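You operate a simulated robot arm through the tools that you are given. There is no shell and no other tool. Be economical: measure what you need, move in short steps, check, and stop when the job is done.

Carry out the task below with a simulated robot arm. There is one attempt and no reset: what you move stays moved.

JOB
Sponge the trowel lines out of the low patch with the later date, then close it with a wet trowel.
Fine: float and trowel are wetted in the wash tub and go back; the other patch stays as it is.

The check looks at the end state, three seconds after you hand in, the way a careful person would. Anything else that was tipped, shoved, dropped, spilled or broken makes it a failure.

ROBOT AND FRAMES
A 6-joint arm with a two-finger parallel gripper, fixed in place. Base frame: the origin is at the foot of the arm, x ahead of it, y to its left, z up. Units: mm, degrees, N and s.
With the tool pointing down near the work surface it reaches from about 140 to 740 mm from the base axis. Its first joint turns from -166.0 to 166.0 degrees. Payload 3.91 kg.
Tool frame: the origin (TCP) lies between the finger pads and is the grasp point; the fingertips stand 30 mm ahead of it; z points along the fingers, y is the line along which they close. The gripper opens to 110 mm. The fingers are 20 mm wide and 10 mm thick; the gripper's body (48 by 112 mm) begins 55 mm behind the TCP.
Orientation is that of the tool frame in the base frame, as [roll, pitch, yaw] about the fixed x, y, z axes, in that order (R = Rz(yaw) Ry(pitch) Rx(roll)). With the fingers straight down and closing along the base's y, the tool's x points along the base's -x, its y along +y and its z along -z.

CONTROLS
- The arm moves only by the tool send_rows. Its argument "moves" is a list of rows, each an object (a shift or turn left out is 0, a gripper value left out holds the last) with "dp": the shift along the tool's x, y, z in units of 50 mm (1.0 is 50 mm), a list of three; "angular": the turn, a rotation vector about the tool's x, y, z in units of 6 degrees (1.0 is 6 degrees), a list of three; "fingers": the closure, from 0 (fully open) to 1 (shut). In form: [{"dp": [x, y, z], "angular": [wx, wy, wz], "fingers": fingers}, ...]. A call has 1 to 10 rows; each row shifts and turns the commanded pose from where the row before left it, along the tool's axes as they then stand. A call with a number of a shift or a turn outside -1 to 1 is refused whole. Each row takes 0.2 s and may step no farther than 50 mm and 8.6 degrees from the row before; otherwise, or with a gripper value out of range, the whole call is refused. Where a pose cannot be reached the arm comes as near as it can. A force on the tool above 40 N (or 10 N above the force at the start of the call, whichever is more), or a blocked arm, ends the call early, and 0.2 s more pass. The fingers move at their own pace (about 45 mm/s each) and stop on an object; they squeeze with about 21 N. The grip force told is the motor's: it shows also when the fingers shut on nothing. Time passes only in rows, and 0.2 s behind the last, so rows that do not move let the fingers close. It gives the time, the measured TCP pose, the force on the tool (base axes), the opening and the grip force at its end, in the units of the frame above (readings bear some noise).
- Cameras (640 x 400 px; columns grow to the right, rows downward): "scene" is fixed at [44.1, 655.5, 1915]; the picture's right is [-0.73, -0.69, 0.00], its down [-0.50, 0.52, -0.69] and it looks along [0.48, -0.50, -0.72] (base axes); focal length 314 px, centre (320, 200). "wrist" rides on the gripper at [71, 22, -107] in the tool frame; the picture's right is [-0.29, 0.96, 0.00], its down [-0.76, -0.23, -0.61] and it looks along [-0.58, -0.18, 0.79] (tool axes); focal length 243 px, centre (320, 200).
- snapshot(camera): a new picture of that camera. No time passes.
- slide_trunk(by): slides the trunk up (or, below 0, down) by that many mm; the arm rides with it, the base frame stays. It gives what a move gives, with no picture.
- probe_pixels(camera, pixels): for up to 12 pixels [column, row] of the newest picture of that camera ("zoom" is the newest enlarged one), the place [x, y, z] in the base frame of the surface seen there, good to about 3 mm, but the place of the scene camera against the robot may be out by one fixed shift of up to 25 mm in any direction. No time passes.
- inspect(camera, box): a new picture of the part [left, top, right, bottom] of that camera's present view, enlarged. No time passes.
- close_job(): hands the job in; it is judged then, once.

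Go step by step. Measure first, check grasps and placings, and put right what went wrong. The budget is 80 turns and 54 pictures, counting those below and the enlarged ones. Unless the task says otherwise, let go and move clear before handing in, and close with one line.

The tools are called after "Call:" as name(argument=value, ...) on one line, values as JSON. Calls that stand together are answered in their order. send_rows: Moves the arm, as the interface text tells. Its arguments: {"type":"object","properties":{"moves":{"type":"array","items":{"type":"object","properties":{"dp":{"type":"array","items":{"type":"number"}},"angular":{"type":"array","items":{"type":"number"}},"fingers":{"type":"number"}}}}},"required":["moves"]} The other tools are called the same way: slide_trunk (by) slides the trunk up or down; snapshot (camera) takes a picture; probe_pixels (camera, pixels) gives the place of the surface under pixels of a picture; inspect (camera, box) takes an enlarged picture of a part of a camera's view; close_job () hands the job in.

At the start:

```text
clock: 0.0
eef_pos: [323.5, -37.8, 1420.9]
ee_rot: [180.0, 0.1, -180.0]
wrist_force: [0.6, -0.1, -0.2]
finger_gap: 110.2
finger_force: 0.1
trunk travel left (down, up): [-590.0, 0.0]
```

scene: 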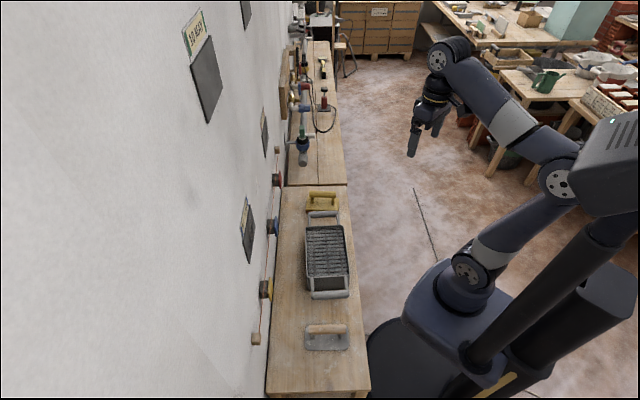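
wrist: 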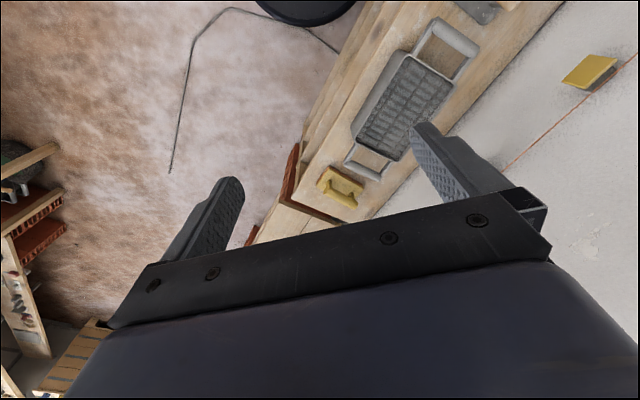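

The scene shows a wall with dark patches and date tags (around pixels (205,70), (248,230), (264,130)), a bench with a yellow sponge float (322,200), wash tub (325,255) and trowel (326,335). I'll enlarge the views first.

Call:
inspect(camera="scene", box=[170, 0, 290, 75])

Call:
inspect(camera="scene", box=[220, 90, 360, 270])

Call:
inspect(camera="scene", box=[240, 180, 380, 360])

```text
5.33 times, centred on (230, 38) of scene
```

zoom: 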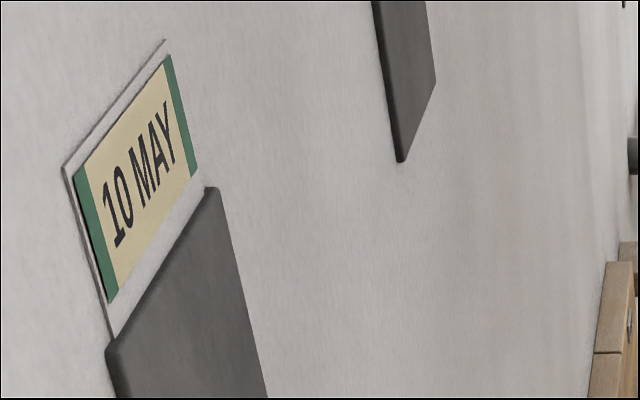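

```text
2.22 times, centred on (290, 180) of scene
```

zoom: 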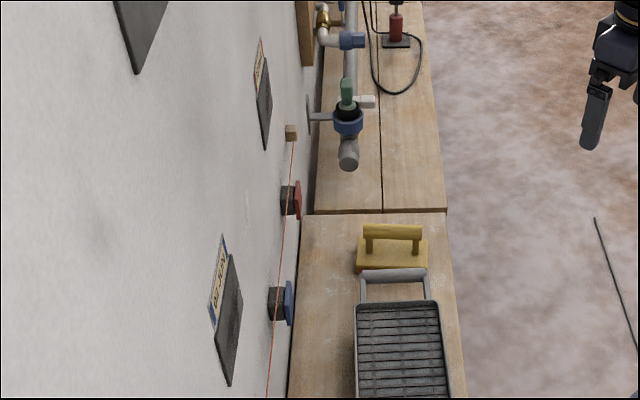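

```text
2.22 times, centred on (310, 270) of scene
```

zoom: 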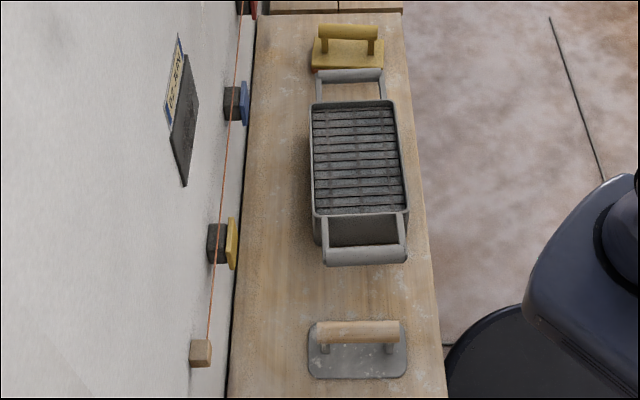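

Two low patches with tags: near (248,228) and (264,128). I'll read the tags up close and probe the items.

Call:
inspect(camera="scene", box=[232, 190, 264, 270])

Call:
inspect(camera="scene", box=[252, 98, 280, 168])

Call:
probe_pixels(camera="scene", pixels=[[249, 235], [250, 258], [266, 140], [205, 80], [244, 215], [276, 182], [274, 226], [266, 290], [256, 338], [322, 196], [326, 329], [326, 240]])

```text
5.00 times, centred on (248, 230) of scene
```

zoom: 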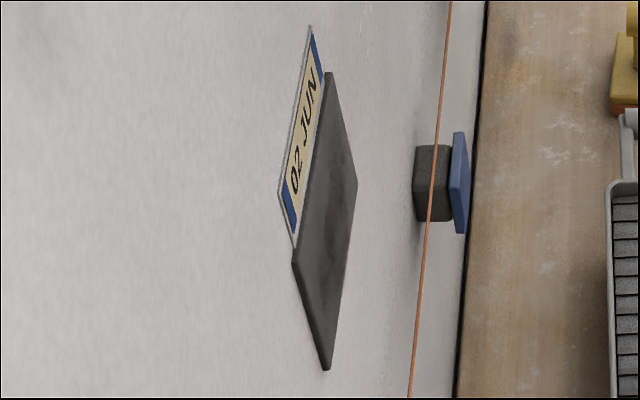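

```text
5.71 times, centred on (266, 133) of scene
```

zoom: 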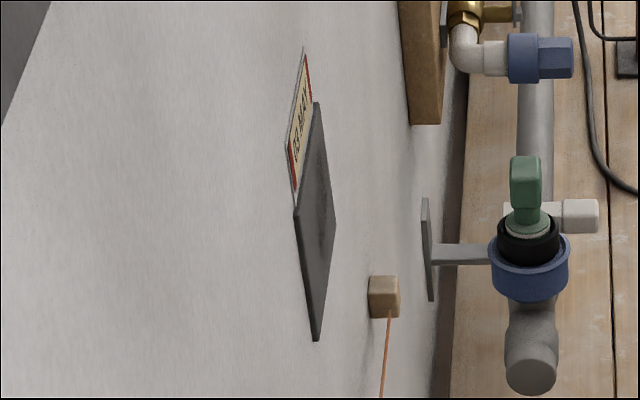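

```text
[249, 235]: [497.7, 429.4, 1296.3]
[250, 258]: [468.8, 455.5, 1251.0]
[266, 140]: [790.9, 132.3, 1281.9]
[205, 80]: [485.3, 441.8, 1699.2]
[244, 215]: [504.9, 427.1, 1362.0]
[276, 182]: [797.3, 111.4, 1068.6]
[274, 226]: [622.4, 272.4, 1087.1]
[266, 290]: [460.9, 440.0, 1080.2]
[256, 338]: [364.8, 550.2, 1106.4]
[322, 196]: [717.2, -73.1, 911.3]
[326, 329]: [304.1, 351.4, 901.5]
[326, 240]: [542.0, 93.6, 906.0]
```

Low patches: 02 JUN (near, x≈498, y≈429, z≈1296) and a MAY tag on the far one, so the near one is the target. I'll verify the geometry with the wrist camera, which doesn't have the fixed shift.

Call:
inspect(camera="wrist", box=[240, 0, 560, 200])

Call:
inspect(camera="scene", box=[260, 104, 272, 140])

Call:
probe_pixels(camera="wrist", pixels=[[342, 181], [335, 190], [352, 186], [405, 100], [365, 170], [450, 50], [345, 120], [290, 215], [420, 160], [590, 68]])

Call:
probe_pixels(camera="scene", pixels=[[311, 193], [336, 194], [308, 208], [338, 210], [310, 328], [345, 327], [306, 348], [348, 349], [330, 360], [327, 283], [324, 214], [330, 294]])

```text
2.00 times, centred on (400, 100) of wrist
```

zoom: 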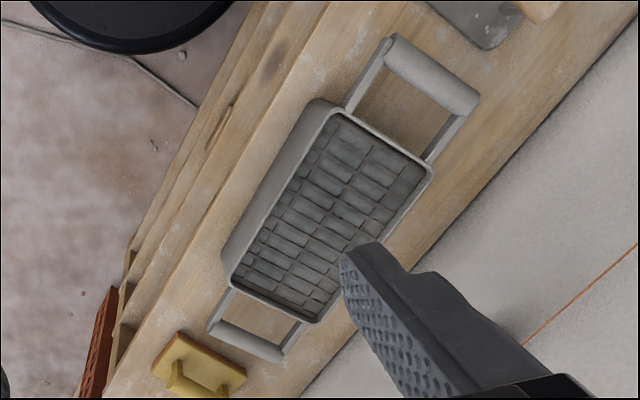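

```text
11.11 times, centred on (266, 122) of scene
```

zoom: 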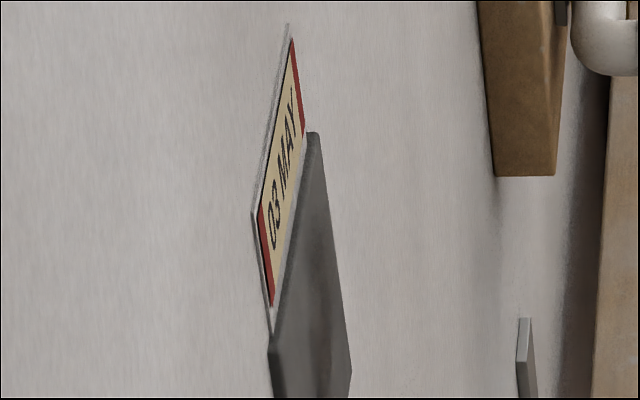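

```text
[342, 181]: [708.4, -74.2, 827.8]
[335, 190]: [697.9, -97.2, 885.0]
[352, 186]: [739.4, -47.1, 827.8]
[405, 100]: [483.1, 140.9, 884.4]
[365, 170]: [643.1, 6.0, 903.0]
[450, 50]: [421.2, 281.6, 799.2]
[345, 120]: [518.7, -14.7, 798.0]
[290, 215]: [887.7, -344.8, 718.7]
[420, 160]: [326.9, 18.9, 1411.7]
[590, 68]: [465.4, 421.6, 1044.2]
```

```text
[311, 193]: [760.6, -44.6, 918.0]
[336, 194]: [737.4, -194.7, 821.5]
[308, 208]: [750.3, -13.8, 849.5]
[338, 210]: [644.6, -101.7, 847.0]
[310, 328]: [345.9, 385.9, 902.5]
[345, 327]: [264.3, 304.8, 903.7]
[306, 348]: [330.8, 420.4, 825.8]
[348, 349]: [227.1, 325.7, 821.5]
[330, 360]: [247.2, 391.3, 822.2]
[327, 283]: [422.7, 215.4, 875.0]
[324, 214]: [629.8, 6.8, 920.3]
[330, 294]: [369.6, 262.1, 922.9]
```

Target is 02 JUN (the other low one reads 03 MAY). The bench top is at z≈800, and handles run along the wall normal, so I'll turn the tool 45° so it closes along the wall, then lower the trunk.

Call:
send_rows(moves=[{"angular": [0, 0, -0.9375]}, {"angular": [0, 0, -0.9375]}, {"angular": [0, 0, -0.9375]}, {"angular": [0, 0, -0.9375]}, {"angular": [0, 0, -0.9375]}, {"angular": [0, 0, -0.9375]}, {"angular": [0, 0, -0.9375]}, {"angular": [0, 0, -0.9375]}])

Call:
slide_trunk(by=-300)

Call:
snapshot(camera="wrist")

```text
clock: 1.8
eef_pos: [323.4, -36.6, 1419.9]
ee_rot: [180.0, 0.0, -135.0]
wrist_force: [0.7, 0.2, -0.8]
finger_gap: 109.9
finger_force: 0.0
trunk travel left (down, up): [-590.0, 0.0]
```

```text
clock: 4.8
eef_pos: [323.6, -36.3, 1120.9]
ee_rot: [180.0, 0.1, -135.1]
wrist_force: [0.1, -0.3, 0.2]
finger_gap: 110.2
finger_force: 0.1
trunk travel left (down, up): [-290.0, 300.0]
```

```text
44 pictures are left
```

wrist: 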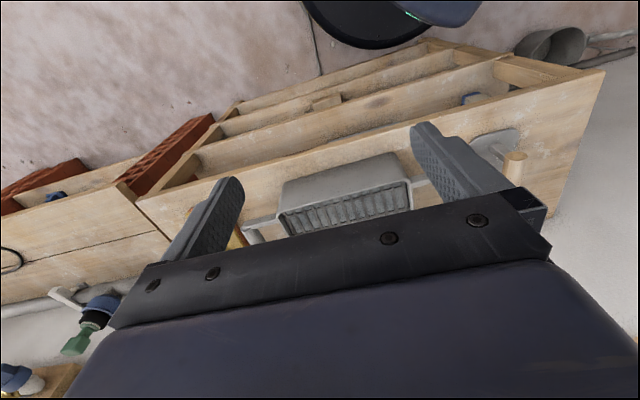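

The wrist view shows the valve pipe at (90,320), near the float. I'll probe that and the tools before moving over.

Call:
probe_pixels(camera="wrist", pixels=[[95, 318], [70, 345], [105, 300], [25, 385], [65, 297], [515, 165], [490, 152], [385, 185], [340, 215], [290, 222], [265, 235], [345, 160]])

Call:
probe_pixels(camera="scene", pixels=[[304, 158], [303, 138], [303, 120], [325, 103], [250, 205], [255, 227], [249, 263], [243, 240], [276, 178], [274, 228], [266, 288], [325, 255]])

```text
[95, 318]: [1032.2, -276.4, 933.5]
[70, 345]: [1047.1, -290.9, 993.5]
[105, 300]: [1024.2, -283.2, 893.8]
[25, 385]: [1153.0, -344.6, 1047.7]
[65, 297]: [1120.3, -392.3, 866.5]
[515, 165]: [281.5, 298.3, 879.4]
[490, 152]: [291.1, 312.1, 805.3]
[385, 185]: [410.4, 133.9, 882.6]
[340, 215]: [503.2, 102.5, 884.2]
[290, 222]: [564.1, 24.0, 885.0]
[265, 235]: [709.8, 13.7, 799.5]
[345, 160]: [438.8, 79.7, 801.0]
```

```text
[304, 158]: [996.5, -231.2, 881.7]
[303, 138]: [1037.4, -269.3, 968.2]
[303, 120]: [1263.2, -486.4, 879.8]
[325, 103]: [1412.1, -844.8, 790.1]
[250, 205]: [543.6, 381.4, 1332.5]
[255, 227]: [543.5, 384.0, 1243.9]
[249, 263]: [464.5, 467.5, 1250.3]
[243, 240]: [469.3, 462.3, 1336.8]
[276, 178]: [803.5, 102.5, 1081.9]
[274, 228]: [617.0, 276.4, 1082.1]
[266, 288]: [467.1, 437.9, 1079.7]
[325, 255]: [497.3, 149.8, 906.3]
```

The valve is past x=1000, clear of the path. I'll move above the float.

Call:
send_rows(moves=[{"dp": [-0.56, -0.744, 0]}, {"dp": [-0.56, -0.744, 0]}, {"dp": [-0.56, -0.744, 0]}, {"dp": [-0.56, -0.744, 0]}, {"dp": [-0.56, -0.744, 0]}, {"dp": [-0.56, -0.744, 0]}, {"dp": [-0.56, -0.744, 0]}, {"dp": [-0.56, -0.744, 0]}])

Call:
snapshot(camera="wrist")

```text
clock: 6.6
eef_pos: [614.2, -80.1, 1034.9]
ee_rot: [-179.9, 0.2, -135.0]
wrist_force: [0.0, -0.4, 0.3]
finger_gap: 110.2
finger_force: 0.0
out of reach, approached as far as the arm can: row 3, 4, 5, 6, 7, 8
trunk travel left (down, up): [-290.0, 300.0]
```

```text
43 pictures are left
```

wrist: 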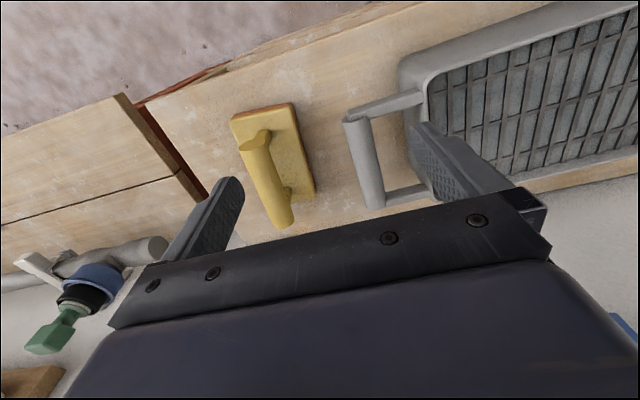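

The trunk is too high for this radius, so the arm sagged to (614,-80,1035), but the view of the float is good. I'll measure its handle ends and base corners.

Call:
probe_pixels(camera="wrist", pixels=[[257, 150], [281, 215], [268, 180], [233, 122], [291, 106], [314, 190], [262, 165], [276, 178], [372, 160], [375, 190], [355, 125], [300, 140]])

Call:
inspect(camera="wrist", box=[200, 80, 360, 240])

```text
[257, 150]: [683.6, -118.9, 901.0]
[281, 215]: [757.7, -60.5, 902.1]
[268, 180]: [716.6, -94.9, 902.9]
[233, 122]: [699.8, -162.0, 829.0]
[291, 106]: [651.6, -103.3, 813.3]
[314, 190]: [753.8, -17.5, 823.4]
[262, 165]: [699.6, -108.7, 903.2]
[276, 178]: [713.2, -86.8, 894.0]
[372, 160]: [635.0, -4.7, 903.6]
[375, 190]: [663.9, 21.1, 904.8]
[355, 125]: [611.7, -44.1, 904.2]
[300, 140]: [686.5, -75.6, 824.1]
```

```text
2.50 times, centred on (280, 160) of wrist
```

zoom: 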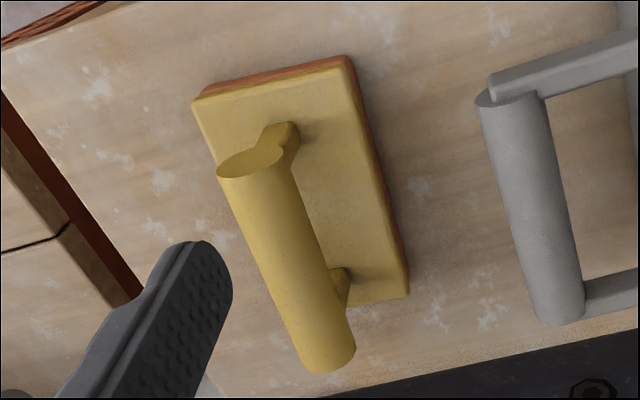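

Float: long axis about 40° from x, handle centre ≈(722,-91), top z 903. I'll back up and raise before lowering the trunk.

Call:
send_rows(moves=[{"dp": [0.8, 0, 0], "angular": [0, 0, 0.42]}, {"dp": [0.8, 0, 0], "angular": [0, 0, 0.42]}, {"dp": [0.8, 0, 0]}])

```text
clock: 7.4
eef_pos: [524.2, -160.3, 1035.4]
ee_rot: [-180.0, 0.0, -140.1]
wrist_force: [-0.3, 0.0, -1.0]
finger_gap: 109.9
finger_force: 0.0
trunk travel left (down, up): [-290.0, 300.0]
```

Call:
send_rows(moves=[{"dp": [0.5, 0, -0.8]}, {"dp": [0.5, 0, -0.8]}, {"dp": [0, 0, -1]}, {"dp": [0, 0, -1]}])

Call:
slide_trunk(by=-200)

```text
clock: 8.4
eef_pos: [461.2, -180.8, 1105.7]
ee_rot: [-179.8, 0.1, -140.2]
wrist_force: [0.0, 0.9, 0.5]
finger_gap: 110.0
finger_force: 0.0
out of reach, approached as far as the arm can: row 2, 3, 4
trunk travel left (down, up): [-290.0, 300.0]
```

```text
clock: 10.6
eef_pos: [461.2, -181.4, 905.8]
ee_rot: [-179.8, 0.1, -140.1]
wrist_force: [-0.6, 0.8, -0.5]
finger_gap: 109.9
finger_force: 0.0
trunk travel left (down, up): [-90.0, 500.0]
```

The reach limit is an upper one, so the trunk needs to be higher, not lower. I'll raise it and approach.

Call:
slide_trunk(by=300)

Call:
send_rows(moves=[{"dp": [0, 0, 0.9]}, {"dp": [0, 0, 0.9]}, {"dp": [0, 0, 0.9]}])

```text
clock: 13.6
eef_pos: [462.5, -181.9, 1205.1]
ee_rot: [-179.8, 0.0, -140.1]
wrist_force: [-0.2, 0.6, 0.2]
finger_gap: 109.9
finger_force: 0.0
trunk travel left (down, up): [-390.0, 200.0]
```

```text
clock: 14.4
eef_pos: [464.5, -180.8, 1069.3]
ee_rot: [-179.8, 0.1, -140.1]
wrist_force: [0.1, -0.7, -0.9]
finger_gap: 110.0
finger_force: 0.2
trunk travel left (down, up): [-390.0, 200.0]
```

Call:
send_rows(moves=[{"dp": [-0.725, -0.276, 0.14]}, {"dp": [-0.725, -0.276, 0.14]}, {"dp": [-0.725, -0.276, 0.14]}, {"dp": [-0.725, -0.276, 0.14]}, {"dp": [-0.725, -0.276, 0.14]}, {"dp": [-0.725, -0.276, 0.14]}, {"dp": [-0.725, -0.276, 0.14]}])

Call:
snapshot(camera="wrist")

```text
clock: 16.0
eef_pos: [690.9, -102.6, 1027.0]
ee_rot: [-179.9, 0.1, -140.1]
wrist_force: [1.0, 0.4, 0.0]
finger_gap: 109.9
finger_force: 0.0
out of reach, approached as far as the arm can: row 7
trunk travel left (down, up): [-390.0, 200.0]
```

```text
41 pictures are left
```

wrist: 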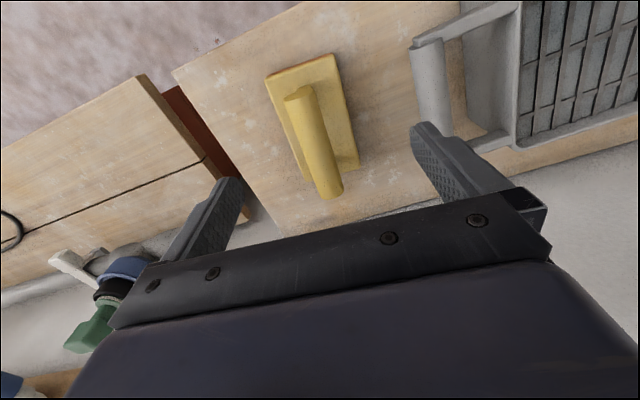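

Call:
probe_pixels(camera="wrist", pixels=[[300, 95], [331, 190], [308, 120], [316, 145], [322, 165], [266, 78], [332, 55], [358, 165], [305, 178], [302, 145], [328, 140]])

Call:
inspect(camera="wrist", box=[250, 40, 410, 210])

```text
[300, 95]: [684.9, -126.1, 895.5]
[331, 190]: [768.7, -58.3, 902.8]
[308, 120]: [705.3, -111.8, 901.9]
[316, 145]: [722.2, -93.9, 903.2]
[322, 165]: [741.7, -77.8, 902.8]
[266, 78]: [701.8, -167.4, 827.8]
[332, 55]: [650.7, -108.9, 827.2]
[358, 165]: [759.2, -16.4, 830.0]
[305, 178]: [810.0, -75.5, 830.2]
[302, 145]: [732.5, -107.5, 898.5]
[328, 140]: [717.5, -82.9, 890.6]
```

```text
2.35 times, centred on (330, 125) of wrist
```

zoom: 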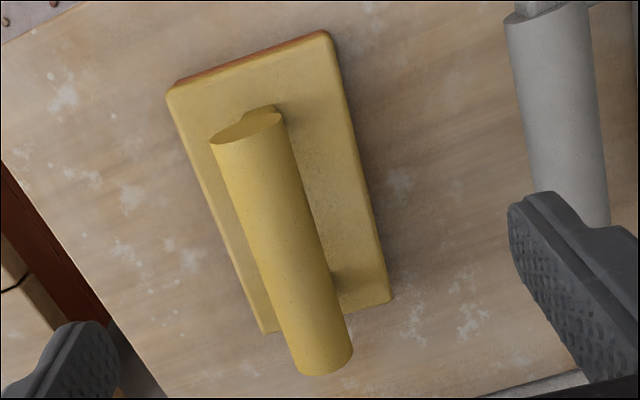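

Float handle centre is ≈(727,-92); its base spans 142×77 mm. I'll descend on the handle with fingers open and grasp at z≈886.

Call:
send_rows(moves=[{"dp": [0, 0, 0.7]}, {"dp": [-0.35, -0.15, 0.3]}, {"dp": [-0.31, -0.15, 0.3]}, {"dp": [0, 0, 0.7]}, {"dp": [0, 0, 0.7]}, {"dp": [0, 0, 0.12]}])

Call:
snapshot(camera="wrist")

```text
clock: 17.4
eef_pos: [720.2, -90.6, 883.3]
ee_rot: [-179.8, 0.1, -140.1]
wrist_force: [0.0, 1.0, -0.1]
finger_gap: 109.8
finger_force: 0.1
out of reach, approached as far as the arm can: row 3
trunk travel left (down, up): [-390.0, 200.0]
```

```text
39 pictures are left
```

wrist: 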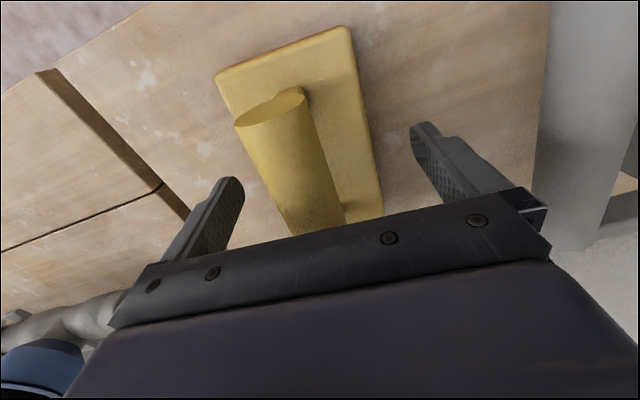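

Call:
send_rows(moves=[{"dp": [-0.08, -0.08, 0]}, {"fingers": 1}, {"fingers": 1}, {"fingers": 1}, {"fingers": 1}, {"fingers": 1}, {"fingers": 1}])

Call:
snapshot(camera="wrist")

```text
clock: 19.0
eef_pos: [724.4, -92.8, 883.7]
ee_rot: [-179.8, 0.1, -140.2]
wrist_force: [1.0, -0.2, 1.1]
finger_gap: 32.1
finger_force: 21.1
trunk travel left (down, up): [-390.0, 200.0]
```

```text
38 pictures are left
```

wrist: 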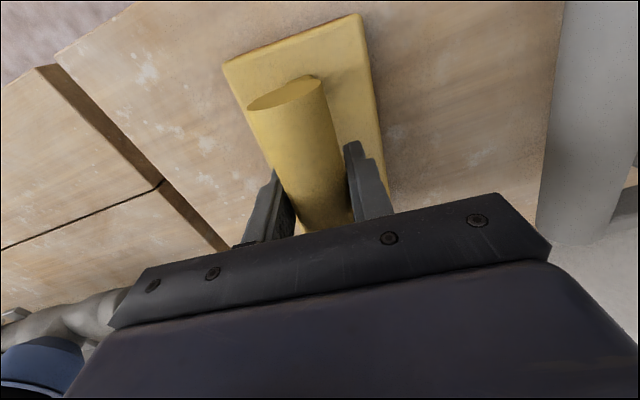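

Firm grip on the handle (32 mm). I'll lift straight with the trunk and probe the tub corners meanwhile.

Call:
slide_trunk(by=150)

Call:
snapshot(camera="scene")

Call:
probe_pixels(camera="scene", pixels=[[307, 227], [343, 226], [348, 275], [308, 277], [325, 240], [325, 262], [320, 250], [335, 270], [315, 232], [328, 296], [322, 216], [326, 330]])

```text
clock: 20.7
eef_pos: [725.2, -92.2, 1034.2]
ee_rot: [-179.8, 0.0, -140.1]
wrist_force: [0.3, 0.6, -0.8]
finger_gap: 0.0
finger_force: 20.8
trunk travel left (down, up): [-540.0, 50.0]
```

```text
37 pictures are left
```

scene: 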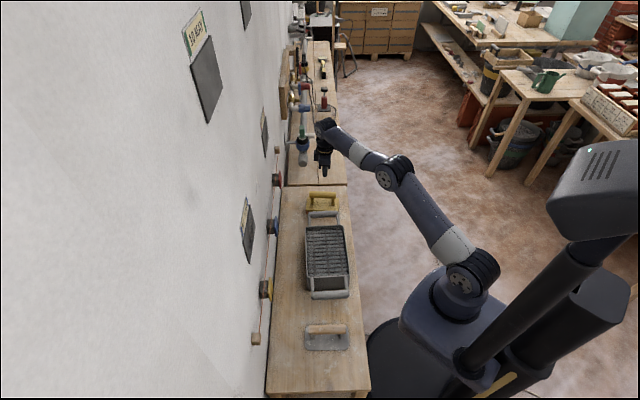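

```text
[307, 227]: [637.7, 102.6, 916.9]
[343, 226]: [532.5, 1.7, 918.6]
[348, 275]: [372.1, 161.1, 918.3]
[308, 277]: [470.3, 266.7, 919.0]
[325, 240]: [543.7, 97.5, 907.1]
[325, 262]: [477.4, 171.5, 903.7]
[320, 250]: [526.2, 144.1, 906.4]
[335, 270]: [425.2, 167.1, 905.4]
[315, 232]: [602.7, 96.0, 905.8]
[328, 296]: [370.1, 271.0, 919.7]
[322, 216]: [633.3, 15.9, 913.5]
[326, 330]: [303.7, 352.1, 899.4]
```

The gripper now reads 0 mm: the float slipped out and stayed on the bench. I'll look at where it stands.

Call:
snapshot(camera="wrist")

Call:
inspect(camera="scene", box=[280, 140, 370, 230])

```text
36 pictures are left
```

wrist: 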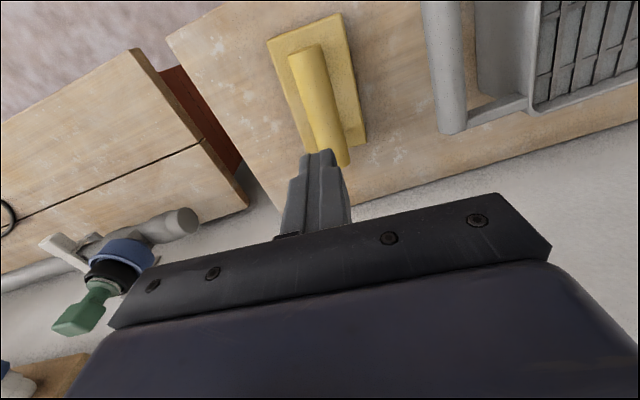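

```text
4.44 times, centred on (325, 185) of scene
```

zoom: 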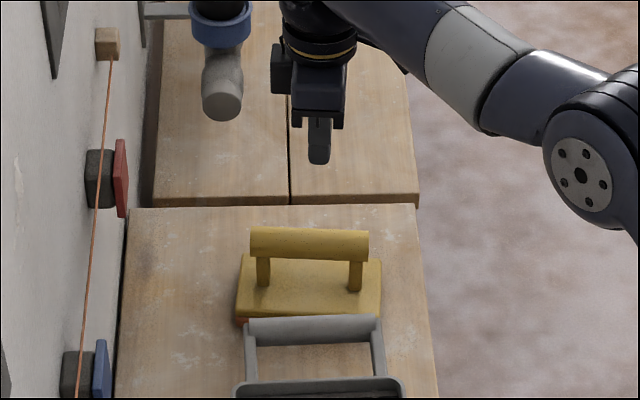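

Call:
probe_pixels(camera="wrist", pixels=[[267, 42], [338, 14], [365, 140], [306, 60], [315, 90], [324, 120], [342, 160], [300, 50], [306, 95], [330, 95]])

Call:
inspect(camera="wrist", box=[240, 0, 400, 180])

```text
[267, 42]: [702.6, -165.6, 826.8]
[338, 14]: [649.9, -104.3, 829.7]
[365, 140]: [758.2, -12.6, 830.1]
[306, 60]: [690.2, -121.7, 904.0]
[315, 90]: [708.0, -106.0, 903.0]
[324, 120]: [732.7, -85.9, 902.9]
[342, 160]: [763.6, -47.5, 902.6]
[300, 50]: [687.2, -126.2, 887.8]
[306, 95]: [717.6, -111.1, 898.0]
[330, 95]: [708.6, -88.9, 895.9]
```

```text
2.22 times, centred on (320, 90) of wrist
```

zoom: 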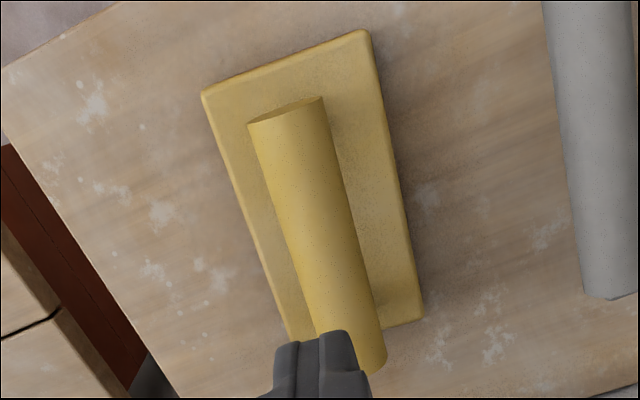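

Float is undisturbed. I'll open, return, and grip about 9 mm lower, then lift in small checked rows.

Call:
send_rows(moves=[{"fingers": 0}, {"fingers": 0}, {"fingers": 0}, {"fingers": 0}, {"fingers": 0}, {"fingers": 0}])

Call:
slide_trunk(by=-150)

Call:
send_rows(moves=[{"dp": [-0.03, 0.02, 0.19]}, {"fingers": 1}, {"fingers": 1}, {"fingers": 1}, {"fingers": 1}, {"fingers": 1}, {"fingers": 1}, {"fingers": 1}])

Call:
send_rows(moves=[{"dp": [0, 0, -0.1]}, {"dp": [0, 0, -0.1]}, {"dp": [0, 0, -0.1]}])

```text
clock: 22.1
eef_pos: [725.3, -92.4, 1034.2]
ee_rot: [-179.8, 0.1, -140.2]
wrist_force: [1.0, 0.9, -0.3]
finger_gap: 109.9
finger_force: 0.0
trunk travel left (down, up): [-540.0, 50.0]
```

```text
clock: 23.9
eef_pos: [724.4, -92.2, 884.0]
ee_rot: [-179.7, 0.2, -140.0]
wrist_force: [-0.2, 0.4, 0.6]
finger_gap: 109.9
finger_force: 0.1
trunk travel left (down, up): [-390.0, 200.0]
```

```text
clock: 25.7
eef_pos: [725.5, -90.0, 875.4]
ee_rot: [-179.8, 0.0, -140.0]
wrist_force: [0.1, 0.4, 0.7]
finger_gap: 31.9
finger_force: 21.1
trunk travel left (down, up): [-390.0, 200.0]
```

```text
clock: 26.5
eef_pos: [725.6, -90.7, 889.2]
ee_rot: [-179.8, 0.2, -140.2]
wrist_force: [0.0, -0.6, -1.9]
finger_gap: 31.6
finger_force: 20.8
trunk travel left (down, up): [-390.0, 200.0]
```

Call:
send_rows(moves=[{"dp": [0, 0, -0.15]}, {"dp": [0, 0, -0.15]}, {"dp": [0, 0, -0.15]}, {"dp": [0, 0, -0.15]}, {"dp": [0, 0, 0]}])

Call:
snapshot(camera="wrist")

```text
clock: 27.7
eef_pos: [724.5, -89.1, 919.1]
ee_rot: [-179.9, 0.1, -140.1]
wrist_force: [-0.2, 0.3, -2.8]
finger_gap: 31.9
finger_force: 21.0
trunk travel left (down, up): [-390.0, 200.0]
```

```text
33 pictures are left
```

wrist: 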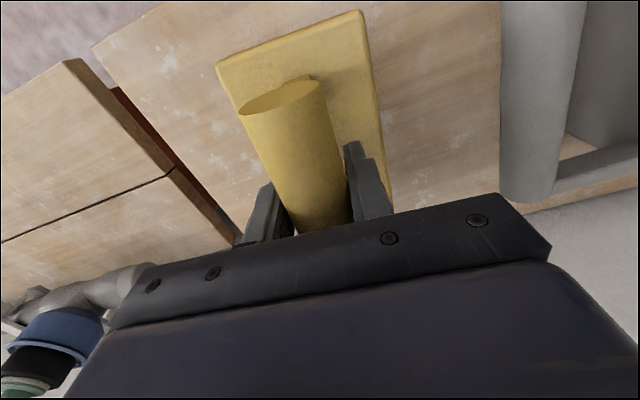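

The lower grip holds: the float is 44 mm up, weight ≈3 N. It's 142 mm long and the tub only about 146 mm wide, so I'll raise, retreat and turn it lengthwise to the tub.

Call:
send_rows(moves=[{"dp": [0.1, 0, -0.3]}, {"dp": [0.4, 0, -0.4]}, {"dp": [0.6, 0, -0.5]}, {"dp": [0.6, 0, -0.6]}, {"dp": [0.6, 0, -0.6]}, {"angular": [0, 0, 0.9]}, {"angular": [0, 0, 1]}, {"angular": [0, 0, 1]}, {"angular": [0, 0, 1]}])

Call:
send_rows(moves=[{"angular": [0, 0, 1]}, {"angular": [0, 0, 1]}, {"angular": [0, 0, 1]}, {"angular": [0, 0, 1]}, {"angular": [0, 0, 1]}, {"angular": [0, 0, 1]}, {"angular": [0, 0, 1]}, {"angular": [0, 0, 1]}, {"angular": [0, 0, 1]}, {"angular": [0, 0, 1]}])

Call:
snapshot(camera="wrist")

```text
clock: 29.7
eef_pos: [636.1, -163.0, 1039.0]
ee_rot: [-180.0, 0.2, -163.6]
wrist_force: [0.6, 0.3, -2.0]
finger_gap: 31.8
finger_force: 21.6
trunk travel left (down, up): [-390.0, 200.0]
```

```text
clock: 31.9
eef_pos: [637.8, -164.2, 1037.5]
ee_rot: [179.8, 0.2, 136.3]
wrist_force: [-0.4, -0.7, -1.1]
finger_gap: 31.8
finger_force: 20.2
trunk travel left (down, up): [-390.0, 200.0]
```

```text
32 pictures are left
```

wrist: 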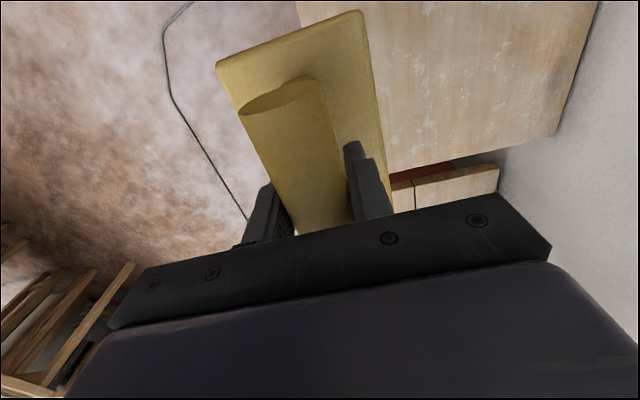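

Float is now along the tub's long axis. From the wrist pictures the tub centre computes to ≈(511,129), with roller tops at z≈885; moving over it at height.

Call:
send_rows(moves=[{"dp": [0.841, 0.354, 0]}, {"dp": [0.841, 0.354, 0]}, {"dp": [0.841, 0.354, 0]}, {"dp": [0.841, 0.354, 0]}, {"dp": [0.841, 0.354, 0]}, {"dp": [0.841, 0.354, 0]}, {"dp": [0.841, 0.354, 0]}])

Call:
inspect(camera="scene", box=[260, 170, 400, 310])

Call:
snapshot(camera="wrist")

```text
clock: 33.5
eef_pos: [507.7, 127.0, 1040.4]
ee_rot: [179.9, 0.2, 136.3]
wrist_force: [-0.8, -0.9, -1.3]
finger_gap: 31.7
finger_force: 20.9
trunk travel left (down, up): [-390.0, 200.0]
```

```text
2.86 times, centred on (330, 240) of scene
```

zoom: 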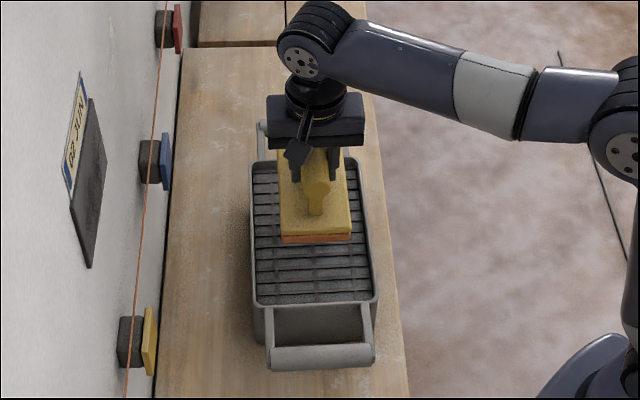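

```text
30 pictures are left
```

wrist: 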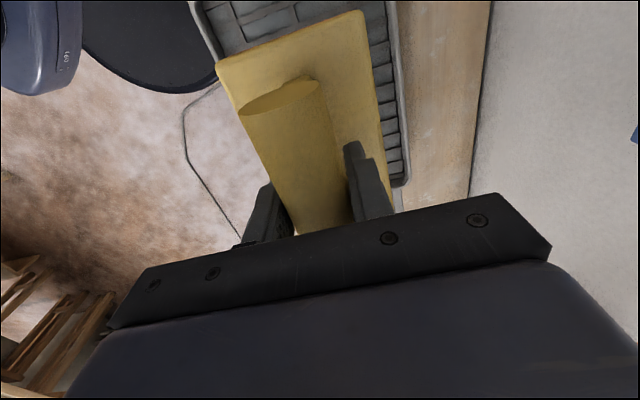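

Float is centred over the rollers. Lowering, then creeping into contact.

Call:
send_rows(moves=[{"dp": [0, 0, 0.4]}, {"dp": [0, 0, 0.4]}, {"dp": [0, 0, 0.4]}, {"dp": [0, 0, 0.2]}, {"dp": [0, 0, 0.08]}])

Call:
send_rows(moves=[{"dp": [0, 0, 0.06]}, {"dp": [0, 0, 0.05]}, {"dp": [0, 0, 0.05]}])

```text
clock: 34.7
eef_pos: [508.6, 127.7, 964.3]
ee_rot: [179.9, 0.3, 136.4]
wrist_force: [0.5, 0.6, -0.7]
finger_gap: 31.6
finger_force: 21.3
trunk travel left (down, up): [-390.0, 200.0]
```

```text
clock: 35.5
eef_pos: [508.7, 127.4, 958.8]
ee_rot: [179.7, 0.4, 136.6]
wrist_force: [1.6, 0.2, 19.8]
finger_gap: 32.0
finger_force: 20.8
trunk travel left (down, up): [-390.0, 200.0]
```

Contact, 20 N. I'll ease slightly and rub gently to wet the face.

Call:
send_rows(moves=[{"dp": [0, 0, -0.04]}, {"dp": [0.25, 0, 0]}, {"dp": [-0.25, 0, 0]}, {"dp": [-0.25, 0, 0]}, {"dp": [0.25, 0, 0]}, {}])

Call:
send_rows(moves=[{"dp": [0, 0, -0.4]}, {"dp": [0, 0, -0.6]}, {"dp": [0, 0, -0.6]}])

Call:
inspect(camera="scene", box=[260, 170, 400, 310])

Call:
snapshot(camera="wrist")

```text
clock: 36.9
eef_pos: [508.7, 127.2, 959.1]
ee_rot: [-179.9, 0.2, 136.4]
wrist_force: [-0.1, -0.7, -1.4]
finger_gap: 32.0
finger_force: 20.9
trunk travel left (down, up): [-390.0, 200.0]
```

```text
clock: 37.7
eef_pos: [506.4, 128.4, 1038.2]
ee_rot: [-179.9, 0.1, 136.6]
wrist_force: [-0.1, 0.5, -0.7]
finger_gap: 32.1
finger_force: 20.9
trunk travel left (down, up): [-390.0, 200.0]
```

```text
2.86 times, centred on (330, 240) of scene
```

zoom: 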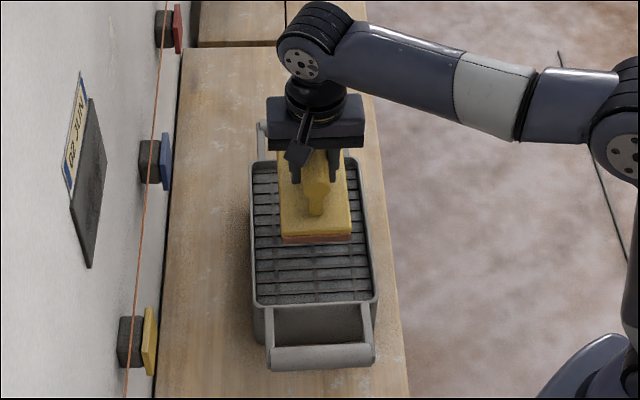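

```text
28 pictures are left
```

wrist: 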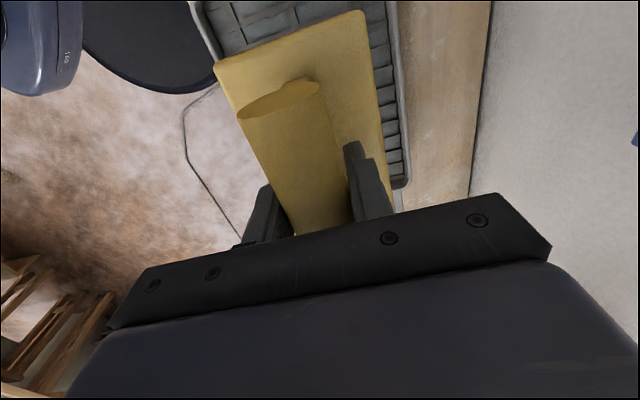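

The sponge edge has darkened (wet). Now to the wall: raise the trunk, shift along the wall, and tilt the tool toward it.

Call:
slide_trunk(by=200)

Call:
send_rows(moves=[{"dp": [0.8, 0, -0.1]}, {"dp": [0.8, 0, -0.1]}, {"dp": [0.8, 0, -0.1]}, {"dp": [0.8, 0, -0.1]}, {"dp": [0.8, 0, -0.1]}, {"angular": [-1, 0, 0]}, {"angular": [-1, 0, 0]}, {"angular": [-1, 0, 0]}, {"angular": [-1, 0, 0]}, {"angular": [-1, 0, 0]}])

Call:
send_rows(moves=[{"angular": [-1, 0, 0]}, {"angular": [-1, 0, 0]}, {"angular": [-1, 0, 0]}, {"angular": [-1, 0, 0]}, {"angular": [-1, 0, 0]}, {"angular": [-1, 0, 0]}, {"angular": [-1, 0, 0]}, {"angular": [-1, 0, 0]}, {"angular": [-1, 0, 0]}, {"angular": [-1, 0, 0]}])

Call:
snapshot(camera="wrist")

```text
clock: 39.8
eef_pos: [506.6, 130.2, 1238.3]
ee_rot: [179.8, 0.1, 136.5]
wrist_force: [0.4, -0.5, -1.5]
finger_gap: 32.1
finger_force: 21.0
trunk travel left (down, up): [-590.0, 0.0]
```

```text
clock: 42.0
eef_pos: [360.6, 266.9, 1263.1]
ee_rot: [149.9, 0.1, 136.5]
wrist_force: [0.3, 0.5, -1.3]
finger_gap: 31.8
finger_force: 21.4
trunk travel left (down, up): [-590.0, 0.0]
```

```text
clock: 44.2
eef_pos: [358.2, 270.1, 1261.4]
ee_rot: [94.7, -0.4, 138.1]
wrist_force: [0.5, 0.3, -1.5]
finger_gap: 31.8
finger_force: 20.7
out of reach, approached as far as the arm can: row 7
trunk travel left (down, up): [-590.0, 0.0]
```

```text
27 pictures are left
```

wrist: 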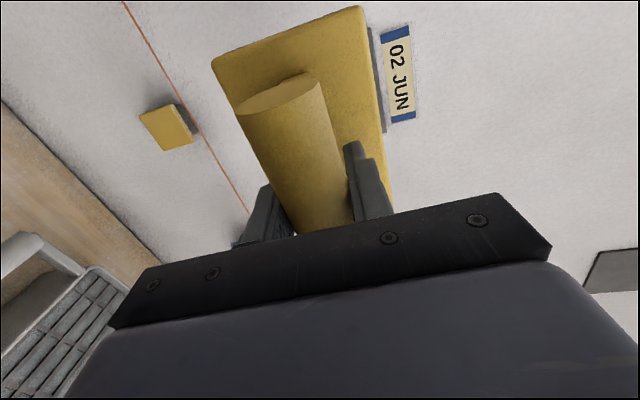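

The tool points at the wall; the patch's upper edge and tag show right of the float at (385,80)-(400,120). I'll probe the wall, tag and patch edges.

Call:
probe_pixels(camera="wrist", pixels=[[381, 34], [410, 27], [391, 121], [414, 115], [376, 60], [384, 110], [384, 130], [371, 30], [500, 60], [450, 150], [100, 60], [165, 125]])

Call:
inspect(camera="wrist", box=[340, 0, 440, 150])

```text
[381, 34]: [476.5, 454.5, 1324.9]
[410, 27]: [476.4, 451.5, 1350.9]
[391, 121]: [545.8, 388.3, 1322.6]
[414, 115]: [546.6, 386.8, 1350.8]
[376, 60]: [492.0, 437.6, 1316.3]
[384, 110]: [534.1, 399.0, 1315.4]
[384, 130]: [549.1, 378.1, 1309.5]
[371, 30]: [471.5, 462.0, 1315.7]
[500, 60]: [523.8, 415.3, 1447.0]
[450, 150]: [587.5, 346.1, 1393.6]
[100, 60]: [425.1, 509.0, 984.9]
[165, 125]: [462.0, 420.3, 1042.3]
```

```text
2.67 times, centred on (390, 75) of wrist
```

zoom: 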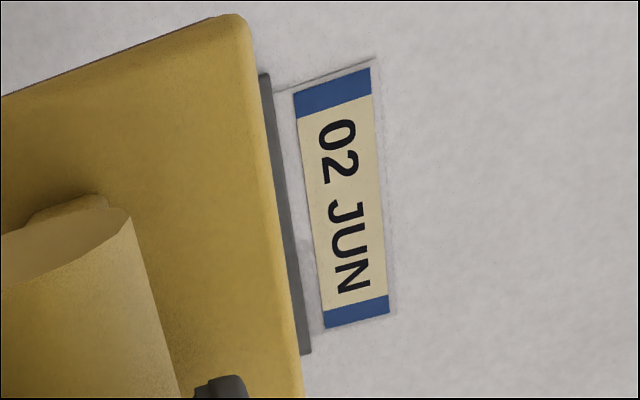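

Patch: face plane x+y≈930, tangential centre aligned with TCP, z 1225–1316; tag begins at ≈1320. I'll square the tool and approach to about 15 mm.

Call:
send_rows(moves=[{"angular": [-0.4, -0.25, 0]}, {"angular": [-0.38, -0.25, 0]}])

Call:
send_rows(moves=[{"dp": [0, 0, 0.6]}, {"dp": [0, 0, 0.6]}, {"dp": [0, 0, 0.6]}, {"dp": [0, 0, 0.5]}])

```text
clock: 44.8
eef_pos: [366.6, 257.0, 1265.3]
ee_rot: [90.2, -0.3, 135.4]
wrist_force: [-0.2, -0.6, -1.0]
finger_gap: 31.5
finger_force: 20.8
out of reach, approached as far as the arm can: row 1, 2
trunk travel left (down, up): [-590.0, 0.0]
```

```text
clock: 45.8
eef_pos: [459.0, 324.0, 1268.3]
ee_rot: [90.2, -0.4, 135.6]
wrist_force: [-0.5, 0.5, -1.3]
finger_gap: 31.8
finger_force: 20.7
out of reach, approached as far as the arm can: row 1, 2, 3, 4
trunk travel left (down, up): [-590.0, 0.0]
```

The pose drifted 30 mm sideways at a limit. I'll test whether it can shift back along the wall.

Call:
send_rows(moves=[{"dp": [0.3, 0, 0]}, {"dp": [0.3, 0, 0]}])

Call:
snapshot(camera="scene")

```text
clock: 46.4
eef_pos: [456.2, 324.1, 1272.7]
ee_rot: [90.0, -0.3, 135.5]
wrist_force: [0.1, 0.4, -0.9]
finger_gap: 31.7
finger_force: 21.0
out of reach, approached as far as the arm can: row 1, 2
trunk travel left (down, up): [-590.0, 0.0]
```

```text
25 pictures are left
```

scene: 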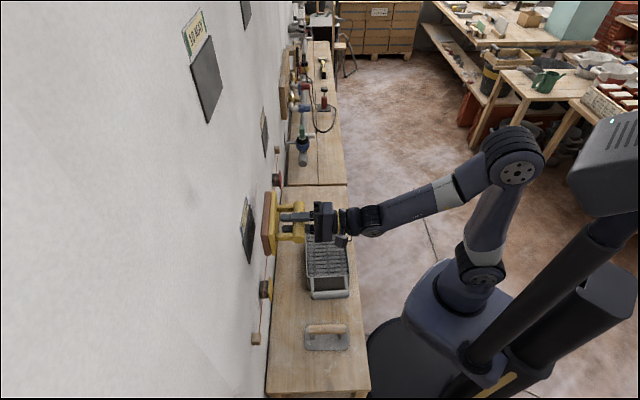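

It slides only along azimuth 36°, suggesting a wrist limit/singularity with this elbow posture. I'll back off, lower the trunk 250 and climb back with the arm.

Call:
send_rows(moves=[{"dp": [0, 0, -0.9]}, {"dp": [0, 0, -0.9]}])

Call:
slide_trunk(by=-120)

Call:
send_rows(moves=[{"dp": [0, 0.8, 0]}, {"dp": [0, 0.8, 0]}, {"dp": [0, 0.8, 0]}])

Call:
slide_trunk(by=-120)

Call:
send_rows(moves=[{"dp": [0, 0.8, 0]}, {"dp": [0, 0.8, 0]}, {"dp": [0, 0.8, 0]}])

```text
clock: 47.0
eef_pos: [391.7, 257.5, 1273.0]
ee_rot: [90.0, -0.4, 135.1]
wrist_force: [-0.5, 0.4, -1.4]
finger_gap: 31.7
finger_force: 20.8
trunk travel left (down, up): [-590.0, 0.0]
```

```text
clock: 48.5
eef_pos: [391.9, 259.6, 1152.8]
ee_rot: [90.1, -0.4, 135.1]
wrist_force: [0.2, -0.7, -1.4]
finger_gap: 31.9
finger_force: 21.4
trunk travel left (down, up): [-470.0, 120.0]
```

```text
clock: 49.3
eef_pos: [393.6, 259.4, 1273.0]
ee_rot: [90.2, -0.4, 135.0]
wrist_force: [0.3, 0.0, -2.1]
finger_gap: 31.7
finger_force: 20.8
trunk travel left (down, up): [-470.0, 120.0]
```

```text
clock: 50.8
eef_pos: [393.7, 260.3, 1152.7]
ee_rot: [90.0, -0.4, 135.2]
wrist_force: [-0.3, 0.2, -1.3]
finger_gap: 31.9
finger_force: 21.4
trunk travel left (down, up): [-350.0, 240.0]
```

```text
clock: 51.6
eef_pos: [393.7, 258.7, 1272.5]
ee_rot: [90.0, -0.3, 134.9]
wrist_force: [-0.1, -0.8, -1.1]
finger_gap: 31.9
finger_force: 21.3
trunk travel left (down, up): [-350.0, 240.0]
```

Reached cleanly at trunk −240. Now try shifting +28 mm along the wall and square up.

Call:
send_rows(moves=[{"dp": [0.3, 0, 0]}, {"dp": [0.3, 0.02, 0]}])

Call:
send_rows(moves=[{"dp": [0, 0, 0.6]}, {"dp": [0, 0, 0.6]}])

```text
clock: 52.2
eef_pos: [374.3, 281.1, 1274.9]
ee_rot: [89.9, -0.4, 135.1]
wrist_force: [0.1, -0.1, -1.6]
finger_gap: 31.7
finger_force: 20.9
trunk travel left (down, up): [-350.0, 240.0]
```

```text
clock: 52.8
eef_pos: [416.8, 324.2, 1273.5]
ee_rot: [90.0, -0.4, 135.1]
wrist_force: [-0.7, -1.7, -1.8]
finger_gap: 31.9
finger_force: 21.6
trunk travel left (down, up): [-350.0, 240.0]
```

The wall pose now tracks perfectly. Closing to ≈12 mm, then a look.

Call:
send_rows(moves=[{"dp": [0, 0, 0.5]}, {"dp": [0, 0, 0.4]}])

Call:
inspect(camera="scene", box=[220, 180, 320, 280])

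Call:
snapshot(camera="wrist")

```text
clock: 53.4
eef_pos: [449.2, 356.2, 1273.9]
ee_rot: [90.1, -0.4, 135.1]
wrist_force: [0.2, -0.3, -1.3]
finger_gap: 31.6
finger_force: 21.4
trunk travel left (down, up): [-350.0, 240.0]
```

```text
4.00 times, centred on (270, 230) of scene
```

zoom: 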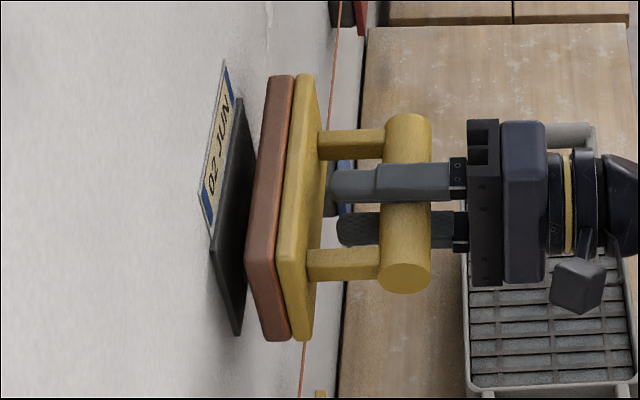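

```text
23 pictures are left
```

wrist: 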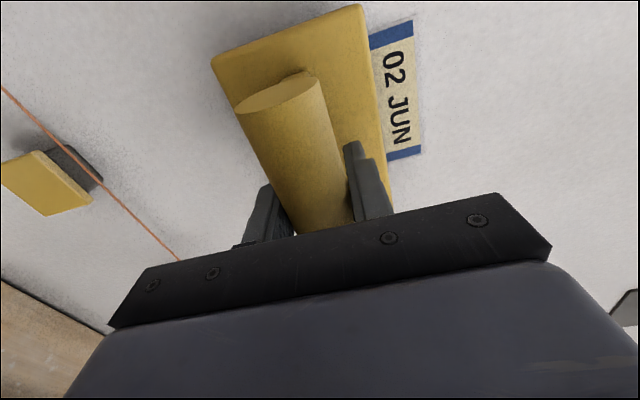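

Well aligned and about parallel. Creeping into contact.

Call:
send_rows(moves=[{"dp": [0, 0, 0.16]}, {"dp": [0, 0, 0.06]}, {"dp": [0, 0, 0.04]}])

```text
clock: 54.2
eef_pos: [455.8, 363.8, 1274.0]
ee_rot: [90.1, -0.5, 135.1]
wrist_force: [0.0, -0.9, -0.6]
finger_gap: 31.8
finger_force: 21.3
trunk travel left (down, up): [-350.0, 240.0]
```

Call:
send_rows(moves=[{"dp": [0, 0, 0.04]}, {"dp": [0, 0, 0.03]}, {}])

Call:
send_rows(moves=[{"dp": [0, 0, 0.04]}, {}])

```text
clock: 55.0
eef_pos: [458.2, 366.4, 1273.9]
ee_rot: [89.9, -0.4, 135.0]
wrist_force: [-9.4, -6.7, -5.9]
finger_gap: 31.6
finger_force: 21.2
trunk travel left (down, up): [-350.0, 240.0]
```

```text
clock: 55.6
eef_pos: [458.9, 367.2, 1275.2]
ee_rot: [90.0, -0.2, 135.1]
wrist_force: [-13.6, -9.2, -6.4]
finger_gap: 31.6
finger_force: 21.3
trunk travel left (down, up): [-350.0, 240.0]
```

Contact at ~15 N. Stroking: down/up and sideways, staying below the tag.

Call:
send_rows(moves=[{"dp": [0, -0.2, 0]}, {"dp": [0, -0.3, 0]}, {"dp": [0.3, 0, 0]}, {"dp": [0, 0.25, 0]}, {"dp": [0, 0.2, 0]}, {"dp": [-0.3, 0, 0]}, {"dp": [-0.3, 0, 0]}, {"dp": [0, -0.25, 0]}, {"dp": [0, -0.25, 0]}, {"dp": [0.3, 0, 0]}])

Call:
send_rows(moves=[{"dp": [0, 0.25, 0.01]}, {"dp": [0, 0.22, 0]}, {"dp": [0, -0.25, 0]}, {"dp": [0, -0.25, 0]}, {"dp": [0, 0.25, 0]}, {"dp": [0, 0.25, 0]}, {}])

```text
clock: 57.8
eef_pos: [458.2, 368.1, 1235.0]
ee_rot: [90.0, -0.3, 135.1]
wrist_force: [-4.1, -4.8, -1.0]
finger_gap: 32.0
finger_force: 21.2
out of reach, approached as far as the arm can: row 4, 5
trunk travel left (down, up): [-350.0, 240.0]
```

```text
clock: 59.4
eef_pos: [456.9, 369.6, 1246.7]
ee_rot: [89.9, -0.4, 135.2]
wrist_force: [-8.8, -8.4, -7.2]
finger_gap: 31.6
finger_force: 21.1
out of reach, approached as far as the arm can: row 2, 6
trunk travel left (down, up): [-350.0, 240.0]
```

Call:
send_rows(moves=[{"dp": [0, 0.2, 0]}, {"dp": [0, 0.2, 0]}, {"dp": [0, 0.2, 0]}, {}])

```text
clock: 60.4
eef_pos: [458.0, 369.4, 1271.5]
ee_rot: [90.0, -0.3, 135.1]
wrist_force: [-7.8, -4.9, -4.9]
finger_gap: 31.5
finger_force: 21.5
out of reach, approached as far as the arm can: row 1
trunk travel left (down, up): [-350.0, 240.0]
```

Call:
send_rows(moves=[{"dp": [0, 0.08, 0.01]}, {"dp": [0.25, 0, 0]}, {"dp": [-0.25, 0, 0]}, {"dp": [-0.25, 0, 0]}, {"dp": [0.25, 0, 0]}, {"dp": [0, -0.2, 0]}, {"dp": [0, -0.25, 0]}, {"dp": [0, -0.2, 0]}, {}])

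Call:
send_rows(moves=[{"dp": [0, 0, -0.3]}, {"dp": [0, 0, -0.7]}, {"dp": [0, 0, -0.8]}, {"dp": [-0.2, -0.8, -0.5]}, {"dp": [-0.2, -0.8, -0.5]}])

Call:
inspect(camera="scene", box=[220, 180, 320, 280])

Call:
snapshot(camera="wrist")

```text
clock: 62.4
eef_pos: [456.9, 370.7, 1248.1]
ee_rot: [90.1, -0.3, 135.1]
wrist_force: [-6.4, -7.8, 3.1]
finger_gap: 32.1
finger_force: 21.0
out of reach, approached as far as the arm can: row 8
trunk travel left (down, up): [-350.0, 240.0]
```

```text
clock: 63.6
eef_pos: [371.3, 257.5, 1170.4]
ee_rot: [90.1, -0.5, 135.1]
wrist_force: [-0.3, 0.3, -1.9]
finger_gap: 31.9
finger_force: 21.3
trunk travel left (down, up): [-350.0, 240.0]
```

```text
4.00 times, centred on (270, 230) of scene
```

zoom: 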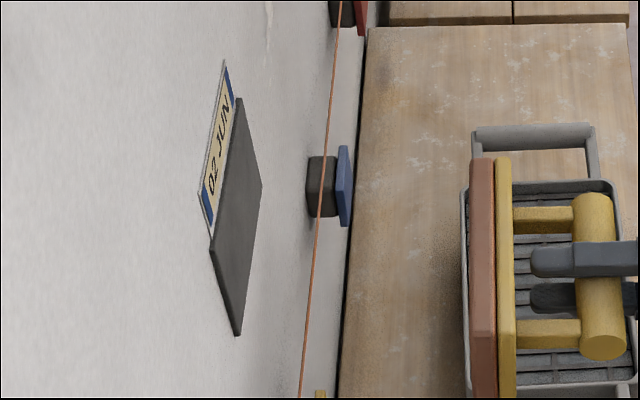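

```text
21 pictures are left
```

wrist: 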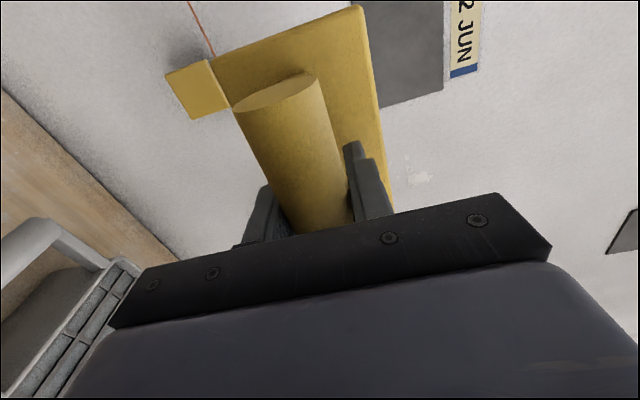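

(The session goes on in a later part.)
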